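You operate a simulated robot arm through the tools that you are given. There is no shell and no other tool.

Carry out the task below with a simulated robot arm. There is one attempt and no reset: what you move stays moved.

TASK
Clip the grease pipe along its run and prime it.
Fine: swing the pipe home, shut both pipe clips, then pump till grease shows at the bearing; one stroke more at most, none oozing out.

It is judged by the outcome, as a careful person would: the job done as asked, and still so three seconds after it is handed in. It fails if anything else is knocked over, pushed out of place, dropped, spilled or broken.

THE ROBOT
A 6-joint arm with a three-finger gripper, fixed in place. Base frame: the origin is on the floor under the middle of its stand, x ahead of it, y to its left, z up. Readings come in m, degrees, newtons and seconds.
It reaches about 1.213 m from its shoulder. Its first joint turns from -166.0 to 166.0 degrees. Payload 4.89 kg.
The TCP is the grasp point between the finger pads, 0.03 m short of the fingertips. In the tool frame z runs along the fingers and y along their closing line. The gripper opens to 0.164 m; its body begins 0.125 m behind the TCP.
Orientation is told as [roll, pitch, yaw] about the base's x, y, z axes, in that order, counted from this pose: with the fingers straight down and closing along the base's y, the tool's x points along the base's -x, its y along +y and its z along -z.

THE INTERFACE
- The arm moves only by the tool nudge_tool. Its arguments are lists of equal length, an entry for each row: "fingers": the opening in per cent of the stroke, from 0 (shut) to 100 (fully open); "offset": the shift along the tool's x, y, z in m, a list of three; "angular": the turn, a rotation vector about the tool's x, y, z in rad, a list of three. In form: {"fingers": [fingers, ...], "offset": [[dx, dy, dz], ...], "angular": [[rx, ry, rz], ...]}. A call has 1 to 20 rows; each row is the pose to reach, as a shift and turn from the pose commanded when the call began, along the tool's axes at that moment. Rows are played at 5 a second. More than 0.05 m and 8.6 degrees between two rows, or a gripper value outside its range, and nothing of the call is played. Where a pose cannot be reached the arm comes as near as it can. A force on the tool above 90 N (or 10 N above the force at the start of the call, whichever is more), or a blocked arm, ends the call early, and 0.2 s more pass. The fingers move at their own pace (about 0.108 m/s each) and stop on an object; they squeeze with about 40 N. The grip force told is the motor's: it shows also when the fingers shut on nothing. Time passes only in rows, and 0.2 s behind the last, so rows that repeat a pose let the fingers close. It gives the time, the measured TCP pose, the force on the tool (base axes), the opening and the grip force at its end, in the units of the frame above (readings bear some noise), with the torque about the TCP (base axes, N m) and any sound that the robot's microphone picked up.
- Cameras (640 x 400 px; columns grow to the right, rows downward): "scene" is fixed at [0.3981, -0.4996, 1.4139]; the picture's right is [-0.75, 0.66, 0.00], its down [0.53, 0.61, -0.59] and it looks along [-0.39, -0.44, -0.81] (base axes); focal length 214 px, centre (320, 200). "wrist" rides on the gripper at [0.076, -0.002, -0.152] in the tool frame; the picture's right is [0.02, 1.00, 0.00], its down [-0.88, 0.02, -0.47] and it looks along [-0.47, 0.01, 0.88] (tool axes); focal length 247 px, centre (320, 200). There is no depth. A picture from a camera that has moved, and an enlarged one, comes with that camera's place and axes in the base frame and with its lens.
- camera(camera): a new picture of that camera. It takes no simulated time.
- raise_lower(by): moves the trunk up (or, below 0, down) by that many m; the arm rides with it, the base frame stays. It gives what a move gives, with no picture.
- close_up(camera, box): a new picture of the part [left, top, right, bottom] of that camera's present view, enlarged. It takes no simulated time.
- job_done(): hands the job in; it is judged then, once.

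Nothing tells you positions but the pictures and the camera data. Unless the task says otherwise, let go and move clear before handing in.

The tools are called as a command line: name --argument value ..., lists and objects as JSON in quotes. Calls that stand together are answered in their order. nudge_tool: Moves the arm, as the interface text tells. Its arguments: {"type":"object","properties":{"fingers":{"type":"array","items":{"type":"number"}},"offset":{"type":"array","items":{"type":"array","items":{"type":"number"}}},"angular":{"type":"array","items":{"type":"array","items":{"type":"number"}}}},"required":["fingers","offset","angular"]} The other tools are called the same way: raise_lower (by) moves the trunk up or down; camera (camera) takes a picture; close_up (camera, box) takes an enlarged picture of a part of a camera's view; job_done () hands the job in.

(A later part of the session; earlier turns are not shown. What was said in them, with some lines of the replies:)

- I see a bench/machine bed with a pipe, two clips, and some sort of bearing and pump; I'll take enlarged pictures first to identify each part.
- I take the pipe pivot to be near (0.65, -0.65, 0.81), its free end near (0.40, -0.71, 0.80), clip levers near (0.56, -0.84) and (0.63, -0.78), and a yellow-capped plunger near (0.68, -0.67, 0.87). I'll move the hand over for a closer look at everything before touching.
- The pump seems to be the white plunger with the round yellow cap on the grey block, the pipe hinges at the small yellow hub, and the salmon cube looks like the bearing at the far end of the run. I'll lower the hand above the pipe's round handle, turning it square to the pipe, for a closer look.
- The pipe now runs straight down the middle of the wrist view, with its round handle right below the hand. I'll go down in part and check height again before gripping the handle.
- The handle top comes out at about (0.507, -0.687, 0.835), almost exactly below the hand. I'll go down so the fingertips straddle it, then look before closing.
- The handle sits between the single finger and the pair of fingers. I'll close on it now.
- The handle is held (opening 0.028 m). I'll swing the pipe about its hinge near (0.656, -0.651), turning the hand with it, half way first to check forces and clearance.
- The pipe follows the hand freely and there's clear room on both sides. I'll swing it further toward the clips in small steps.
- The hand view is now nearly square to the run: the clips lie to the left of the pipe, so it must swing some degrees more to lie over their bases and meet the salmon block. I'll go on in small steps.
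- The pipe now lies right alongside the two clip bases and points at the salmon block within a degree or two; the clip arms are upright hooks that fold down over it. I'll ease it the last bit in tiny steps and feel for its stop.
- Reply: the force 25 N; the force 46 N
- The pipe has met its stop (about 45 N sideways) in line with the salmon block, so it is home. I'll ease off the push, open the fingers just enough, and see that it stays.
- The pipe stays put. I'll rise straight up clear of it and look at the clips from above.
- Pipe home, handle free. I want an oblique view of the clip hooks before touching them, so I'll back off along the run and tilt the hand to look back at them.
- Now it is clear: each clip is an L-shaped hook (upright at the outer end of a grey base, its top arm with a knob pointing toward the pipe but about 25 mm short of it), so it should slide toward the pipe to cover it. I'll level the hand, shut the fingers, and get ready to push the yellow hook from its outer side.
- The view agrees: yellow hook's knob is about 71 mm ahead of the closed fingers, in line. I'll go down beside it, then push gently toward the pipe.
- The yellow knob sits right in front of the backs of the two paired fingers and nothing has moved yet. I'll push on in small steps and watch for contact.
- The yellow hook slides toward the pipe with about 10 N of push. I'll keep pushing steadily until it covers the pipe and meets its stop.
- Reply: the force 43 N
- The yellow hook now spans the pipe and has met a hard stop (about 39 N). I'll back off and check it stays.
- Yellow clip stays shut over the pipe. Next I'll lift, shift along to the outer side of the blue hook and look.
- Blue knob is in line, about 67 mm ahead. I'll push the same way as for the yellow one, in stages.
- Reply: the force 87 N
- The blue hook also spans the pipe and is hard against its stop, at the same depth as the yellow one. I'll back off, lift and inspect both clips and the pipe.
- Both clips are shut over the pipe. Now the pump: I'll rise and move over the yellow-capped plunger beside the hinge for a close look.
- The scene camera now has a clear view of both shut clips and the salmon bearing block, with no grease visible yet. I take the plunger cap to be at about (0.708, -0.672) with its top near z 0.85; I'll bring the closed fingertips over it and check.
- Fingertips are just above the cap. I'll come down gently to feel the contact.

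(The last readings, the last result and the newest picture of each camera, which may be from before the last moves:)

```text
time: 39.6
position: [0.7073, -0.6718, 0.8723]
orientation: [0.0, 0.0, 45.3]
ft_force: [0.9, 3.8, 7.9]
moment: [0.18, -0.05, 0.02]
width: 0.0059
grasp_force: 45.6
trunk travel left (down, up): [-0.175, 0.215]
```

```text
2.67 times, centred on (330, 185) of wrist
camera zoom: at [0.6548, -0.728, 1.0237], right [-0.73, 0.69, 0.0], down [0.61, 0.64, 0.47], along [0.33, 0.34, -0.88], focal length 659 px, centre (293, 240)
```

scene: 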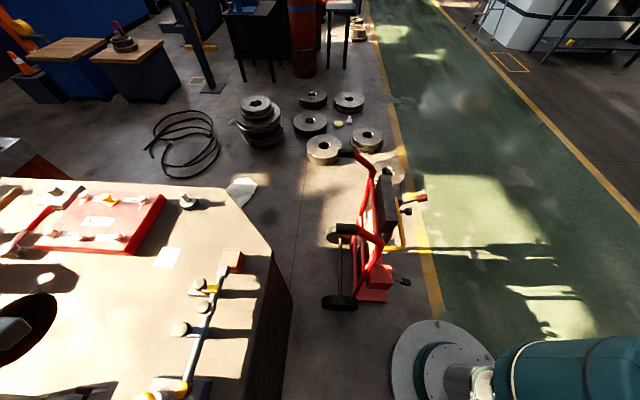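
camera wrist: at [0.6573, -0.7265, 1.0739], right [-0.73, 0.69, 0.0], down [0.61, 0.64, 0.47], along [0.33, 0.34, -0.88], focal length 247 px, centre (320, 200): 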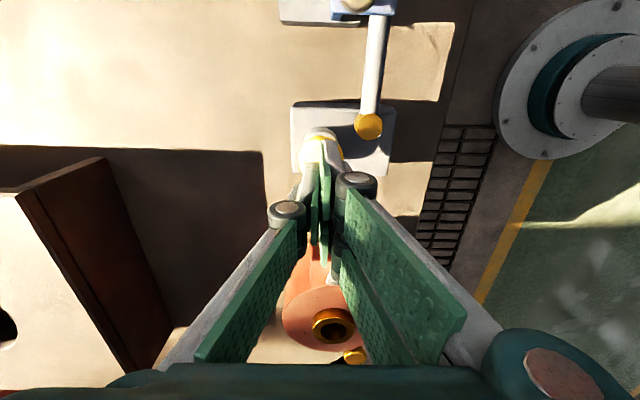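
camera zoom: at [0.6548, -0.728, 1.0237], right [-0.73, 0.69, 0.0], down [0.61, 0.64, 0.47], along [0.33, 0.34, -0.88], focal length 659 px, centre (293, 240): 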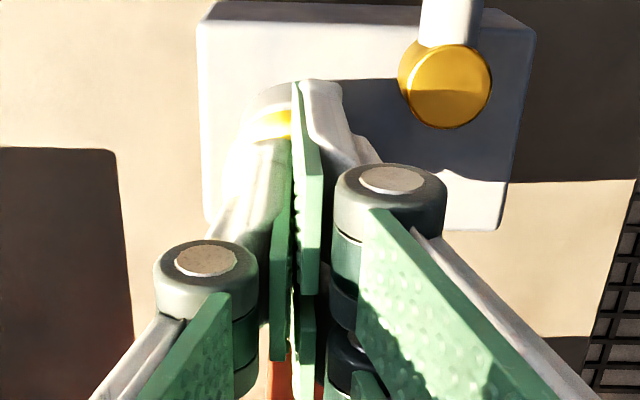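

The plunger is going down with light force (about 8 N). I'll press on to the bottom of its stroke.

nudge_tool --fingers '[0, 0, 0, 0]' --offset '[[0, 0, 0.003], [0, 0, 0.006], [0, 0, 0.008], [0, 0, 0.008]]' --angular '[[0, 0, 0], [0, 0, 0], [0, 0, 0], [0, 0, 0]]'

close_up --camera "scene" --box '[100, 320, 240, 400]'

close_up --camera "scene" --box '[205, 240, 255, 290]'

```text
time: 40.6
position: [0.7061, -0.6723, 0.8636]
orientation: [0.0, 0.0, 45.3]
ft_force: [3.8, -1.5, 8.7]
moment: [-0.02, -0.13, -0.05]
width: 0.0059
grasp_force: 45.2
trunk travel left (down, up): [-0.175, 0.215]
```

```text
4.57 times, centred on (170, 360) of scene
camera zoom: at [0.3981, -0.4996, 1.4139], right [-0.75, 0.66, 0.0], down [0.53, 0.61, -0.59], along [-0.39, -0.44, -0.81], focal length 980 px, centre (1006, -531)
```

zoom: 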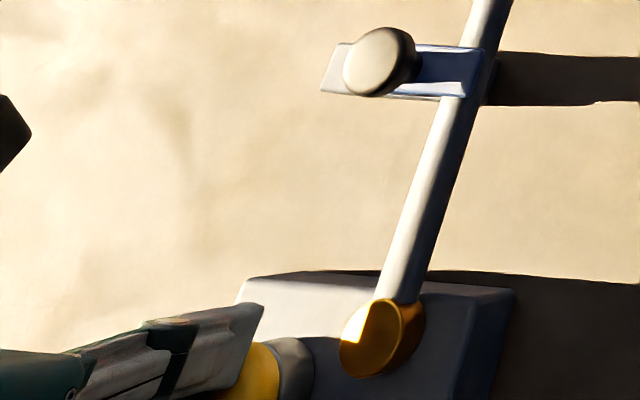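

```text
8.00 times, centred on (230, 265) of scene
camera zoom: at [0.3981, -0.4996, 1.4139], right [-0.75, 0.66, 0.0], down [0.53, 0.61, -0.59], along [-0.39, -0.44, -0.81], focal length 1716 px, centre (1040, -320)
```

zoom: 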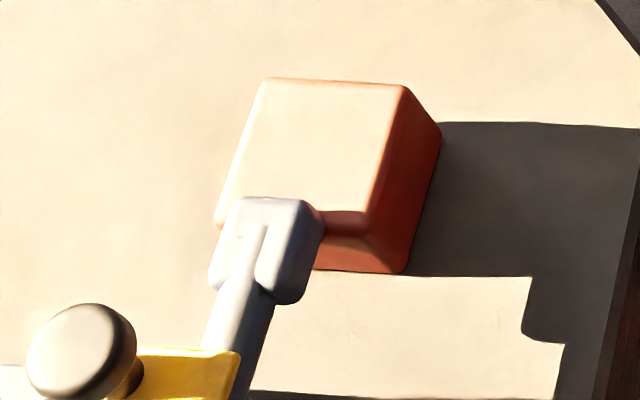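

nudge_tool --fingers '[0, 0, 0, 0]' --offset '[[0, 0, 0.003], [0, 0, 0.006], [0, 0, 0.008], [0, 0, 0.008]]' --angular '[[0, 0, 0], [0, 0, 0], [0, 0, 0], [0, 0, 0]]'

close_up --camera "scene" --box '[100, 320, 240, 400]'

close_up --camera "scene" --box '[205, 240, 255, 290]'

```text
time: 41.6
position: [0.7069, -0.6727, 0.8559]
orientation: [0.0, 0.0, 45.3]
ft_force: [-5.1, -2.0, 11.1]
moment: [-0.02, 0.13, 0.01]
width: 0.0064
grasp_force: 45.2
trunk travel left (down, up): [-0.175, 0.215]
```

```text
4.57 times, centred on (170, 360) of scene
camera zoom: at [0.3981, -0.4996, 1.4139], right [-0.75, 0.66, 0.0], down [0.53, 0.61, -0.59], along [-0.39, -0.44, -0.81], focal length 980 px, centre (1006, -531)
```

zoom: 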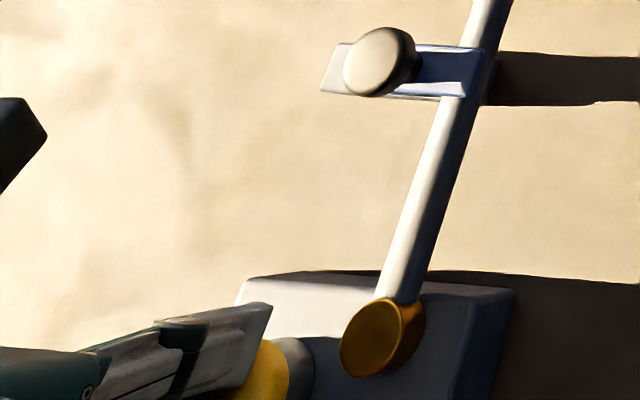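

```text
8.00 times, centred on (230, 265) of scene
camera zoom: at [0.3981, -0.4996, 1.4139], right [-0.75, 0.66, 0.0], down [0.53, 0.61, -0.59], along [-0.39, -0.44, -0.81], focal length 1716 px, centre (1040, -320)
```

zoom: 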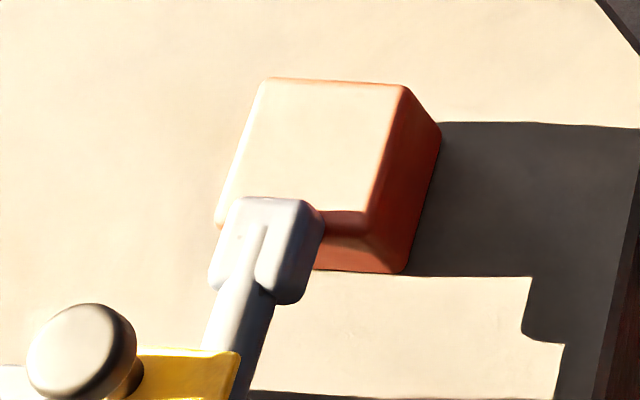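

nudge_tool --fingers '[0, 0, 0, 0]' --offset '[[0, 0, 0.003], [0, 0, 0.006], [0, 0, 0.008], [0, 0, 0.008]]' --angular '[[0, 0, 0], [0, 0, 0], [0, 0, 0], [0, 0, 0]]'

close_up --camera "scene" --box '[100, 320, 240, 400]'

close_up --camera "scene" --box '[205, 240, 255, 290]'

```text
time: 42.6
position: [0.7084, -0.6714, 0.8494]
orientation: [-0.1, -0.1, 45.3]
ft_force: [8.9, -12.6, 38.4]
moment: [-0.29, -0.26, -0.02]
width: 0.006
grasp_force: 45.1
trunk travel left (down, up): [-0.175, 0.215]
```

```text
4.57 times, centred on (170, 360) of scene
camera zoom: at [0.3981, -0.4996, 1.4139], right [-0.75, 0.66, 0.0], down [0.53, 0.61, -0.59], along [-0.39, -0.44, -0.81], focal length 980 px, centre (1006, -531)
```

zoom: 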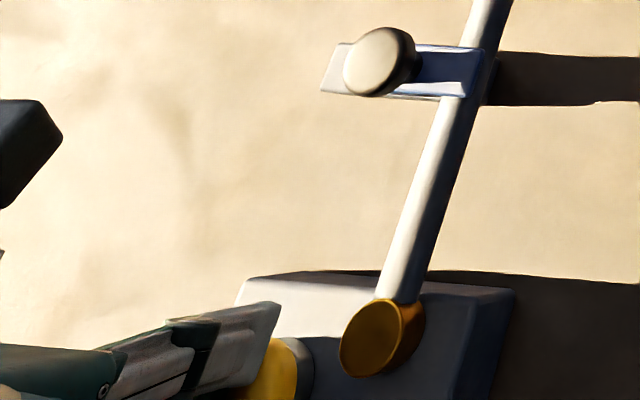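

```text
8.00 times, centred on (230, 265) of scene
camera zoom: at [0.3981, -0.4996, 1.4139], right [-0.75, 0.66, 0.0], down [0.53, 0.61, -0.59], along [-0.39, -0.44, -0.81], focal length 1716 px, centre (1040, -320)
```

zoom: 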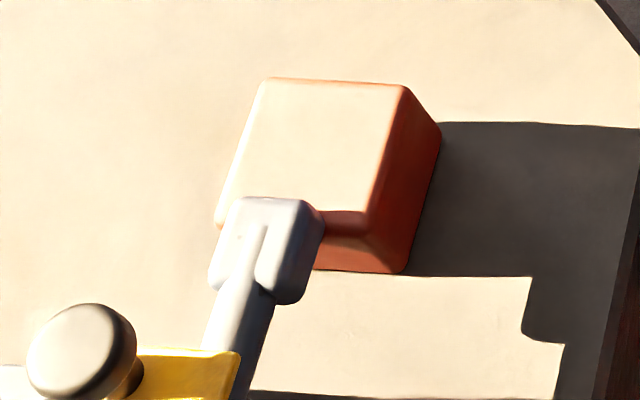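

That's one full stroke: it bottomed out at about 38 N. I'll lift off, check that the plunger springs back, and look at the bearing.

nudge_tool --fingers '[0, 0, 0, 0, 0]' --offset '[[0, 0, -0.008], [0, 0, -0.02], [0, 0, -0.032], [0, 0, -0.04], [0, 0, -0.04]]' --angular '[[0, 0, 0], [0, 0, 0], [0, 0, 0], [0, 0, 0], [0, 0, 0]]'

close_up --camera "scene" --box '[100, 320, 240, 400]'

close_up --camera "scene" --box '[205, 240, 255, 290]'

```text
time: 43.8
position: [0.7078, -0.672, 0.8879]
orientation: [0.0, 0.1, 45.2]
ft_force: [0.3, -0.5, 0.9]
moment: [-0.03, -0.04, -0.02]
width: 0.0
grasp_force: 45.0
trunk travel left (down, up): [-0.175, 0.215]
```

```text
4.57 times, centred on (170, 360) of scene
camera zoom: at [0.3981, -0.4996, 1.4139], right [-0.75, 0.66, 0.0], down [0.53, 0.61, -0.59], along [-0.39, -0.44, -0.81], focal length 980 px, centre (1006, -531)
```

zoom: 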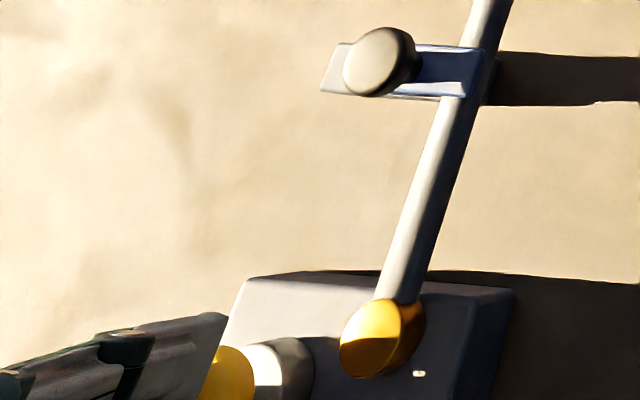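

```text
8.00 times, centred on (230, 265) of scene
camera zoom: at [0.3981, -0.4996, 1.4139], right [-0.75, 0.66, 0.0], down [0.53, 0.61, -0.59], along [-0.39, -0.44, -0.81], focal length 1716 px, centre (1040, -320)
```

zoom: 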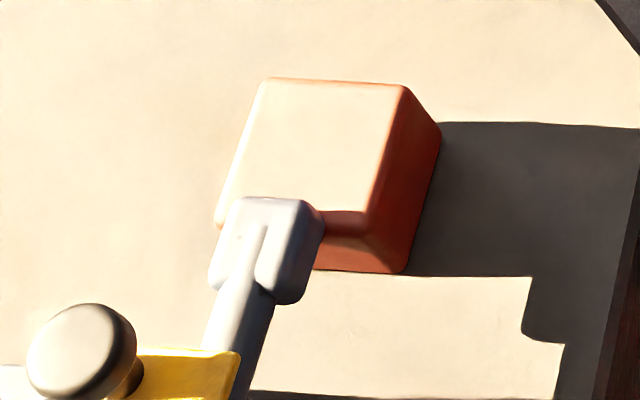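

The plunger sprang back fully and no grease shows yet. Second stroke now, down and up in one go.

nudge_tool --fingers '[0, 0, 0, 0, 0, 0, 0, 0, 0, 0, 0, 0]' --offset '[[0, 0, 0.007], [0, 0, 0.014], [0, 0, 0.021], [0, 0, 0.028], [0, 0, 0.034], [0, 0, 0.039], [0, 0, 0.0395], [0, 0, 0.03], [0, 0, 0.02], [0, 0, 0.01], [0, 0, 0], [0, 0, 0]]' --angular '[[0, 0, 0], [0, 0, 0], [0, 0, 0], [0, 0, 0], [0, 0, 0], [0, 0, 0], [0, 0, 0], [0, 0, 0], [0, 0, 0], [0, 0, 0], [0, 0, 0], [0, 0, 0]]'

close_up --camera "scene" --box '[205, 240, 255, 290]'

close_up --camera "scene" --box '[100, 320, 240, 400]'

camera --camera "wrist"

```text
time: 46.4
position: [0.7071, -0.6717, 0.8869]
orientation: [-0.1, 0.0, 45.3]
ft_force: [-0.8, -0.1, -0.1]
moment: [-0.04, -0.01, -0.01]
width: 0.0
grasp_force: 44.7
trunk travel left (down, up): [-0.175, 0.215]
```

```text
8.00 times, centred on (230, 265) of scene
camera zoom: at [0.3981, -0.4996, 1.4139], right [-0.75, 0.66, 0.0], down [0.53, 0.61, -0.59], along [-0.39, -0.44, -0.81], focal length 1716 px, centre (1040, -320)
```

zoom: 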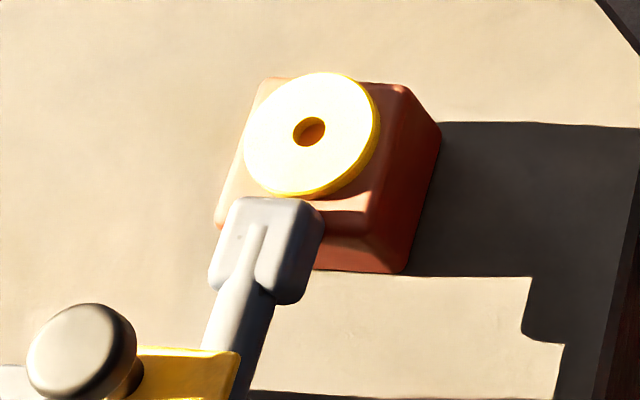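

```text
4.57 times, centred on (170, 360) of scene
camera zoom: at [0.3981, -0.4996, 1.4139], right [-0.75, 0.66, 0.0], down [0.53, 0.61, -0.59], along [-0.39, -0.44, -0.81], focal length 980 px, centre (1006, -531)
```

zoom: 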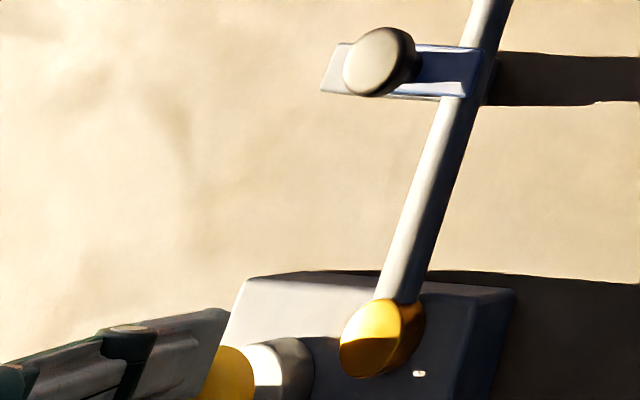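

```text
taken
camera wrist: at [0.6547, -0.7284, 1.0389], right [-0.73, 0.69, 0.0], down [0.61, 0.64, 0.47], along [0.33, 0.34, -0.88], focal length 247 px, centre (320, 200)
```

wrist: 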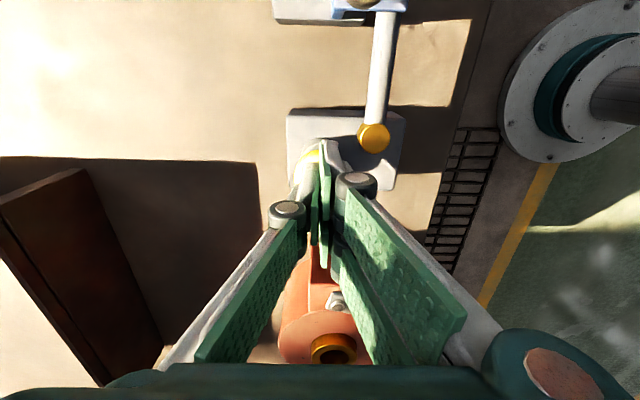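

Grease now shows as a yellow ring on top of the bearing block, and the plunger is back up — so I stop pumping here. I'll lift straight up, move clear and do a final check of clips, pipe and bearing.

nudge_tool --fingers '[0, 0, 0, 0, 0]' --offset '[[0, 0, -0.03], [0, 0, -0.07], [0, 0, -0.11], [0, 0, -0.15], [0, 0, -0.19]]' --angular '[[0, 0, 0], [0, 0, 0], [0, 0, 0], [0, 0, 0], [0, 0, 0]]'

camera --camera "wrist"

camera --camera "scene"

close_up --camera "scene" --box '[130, 240, 260, 400]'

close_up --camera "scene" --box '[185, 235, 255, 305]'

```text
time: 47.6
position: [0.7045, -0.674, 1.0773]
orientation: [0.0, 0.0, 45.2]
ft_force: [0.9, -0.8, -0.9]
moment: [0.04, 0.13, -0.04]
width: 0.0
grasp_force: 44.9
trunk travel left (down, up): [-0.175, 0.215]
```

```text
taken
camera wrist: at [0.6535, -0.7305, 1.23], right [-0.73, 0.69, 0.0], down [0.61, 0.64, 0.47], along [0.33, 0.34, -0.88], focal length 247 px, centre (320, 200)
```

wrist: 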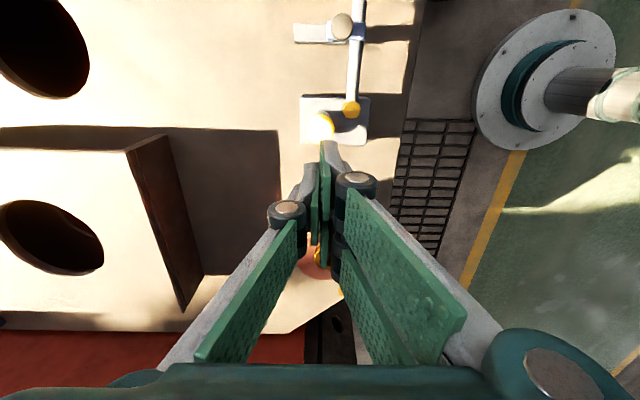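

```text
taken
```

scene: 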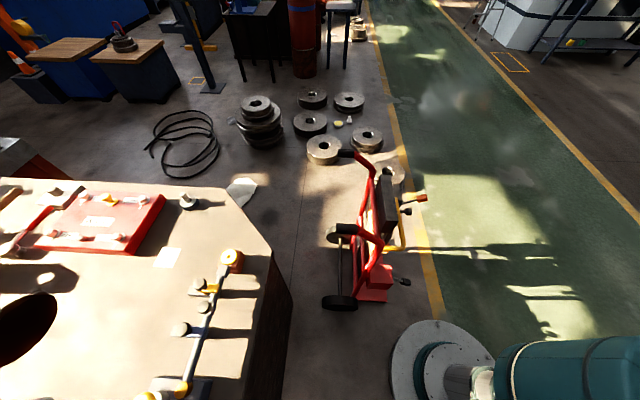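

```text
2.50 times, centred on (195, 320) of scene
camera zoom: at [0.3981, -0.4996, 1.4139], right [-0.75, 0.66, 0.0], down [0.53, 0.61, -0.59], along [-0.39, -0.44, -0.81], focal length 536 px, centre (632, -100)
```

zoom: 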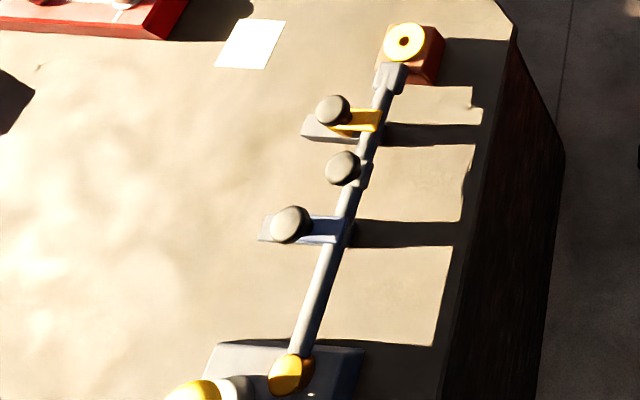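

```text
5.71 times, centred on (220, 270) of scene
camera zoom: at [0.3981, -0.4996, 1.4139], right [-0.75, 0.66, 0.0], down [0.53, 0.61, -0.59], along [-0.39, -0.44, -0.81], focal length 1226 px, centre (891, -200)
```

zoom: 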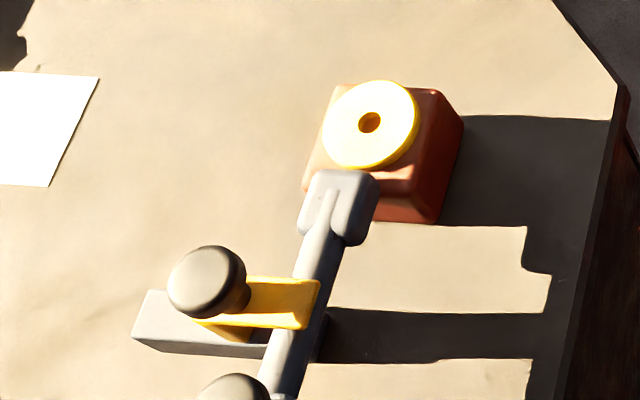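

close_up --camera "scene" --box '[160, 290, 240, 370]'

close_up --camera "wrist" --box '[280, 0, 390, 160]'

```text
5.00 times, centred on (200, 330) of scene
camera zoom: at [0.3981, -0.4996, 1.4139], right [-0.75, 0.66, 0.0], down [0.53, 0.61, -0.59], along [-0.39, -0.44, -0.81], focal length 1072 px, centre (920, -450)
```

zoom: 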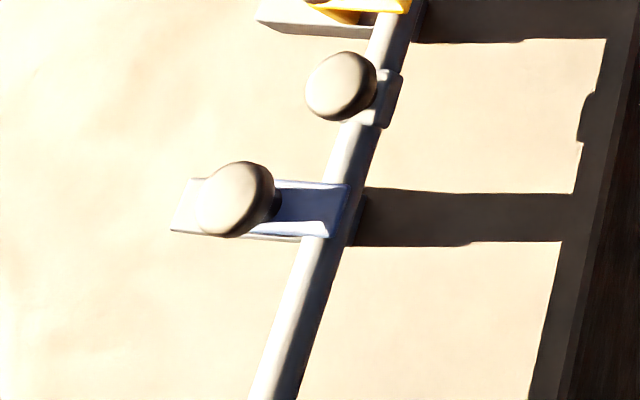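

```text
2.50 times, centred on (335, 80) of wrist
camera zoom: at [0.6535, -0.7305, 1.23], right [-0.73, 0.69, 0.0], down [0.61, 0.64, 0.47], along [0.33, 0.34, -0.88], focal length 617 px, centre (282, 500)
```

zoom: 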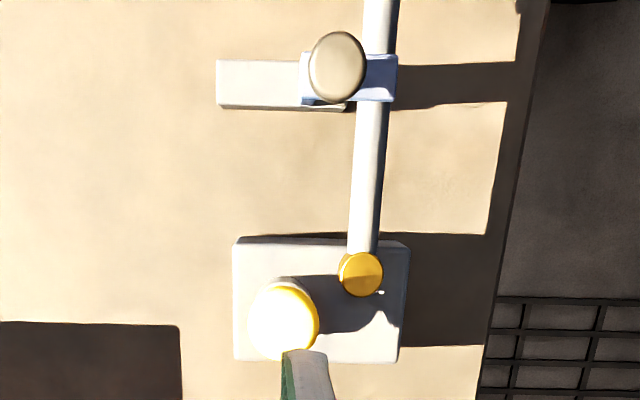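

Everything checks out: the pipe is home against the bearing block, both hooks lie across it at their stops, and grease shows as a neat ring with nothing running off. The hand is empty and well clear, so I'll hand the job in.

job_done

```text
The job is handed in.
```

The grease pipe is clipped along its run and primed, and I have handed the job in. The tool gave no verdict, only that it was handed in.

- **Pipe:** I swung it round until it met its stop. Its end now sits against the salmon block, which I took to be the bearing.
- **Clips:** I pushed the yellow and blue hooks across the pipe until each hit its stop, and both stayed shut when I backed off.
- **Pump:** I gave it two full strokes. None showed after the first. After the second, a ring of grease showed on top of the bearing, so I stopped there. Nothing was running off, and the plunger had sprung back up.

My last pictures showed nothing else moved or knocked over. The hand is empty, about 0.2 m above the plunger.
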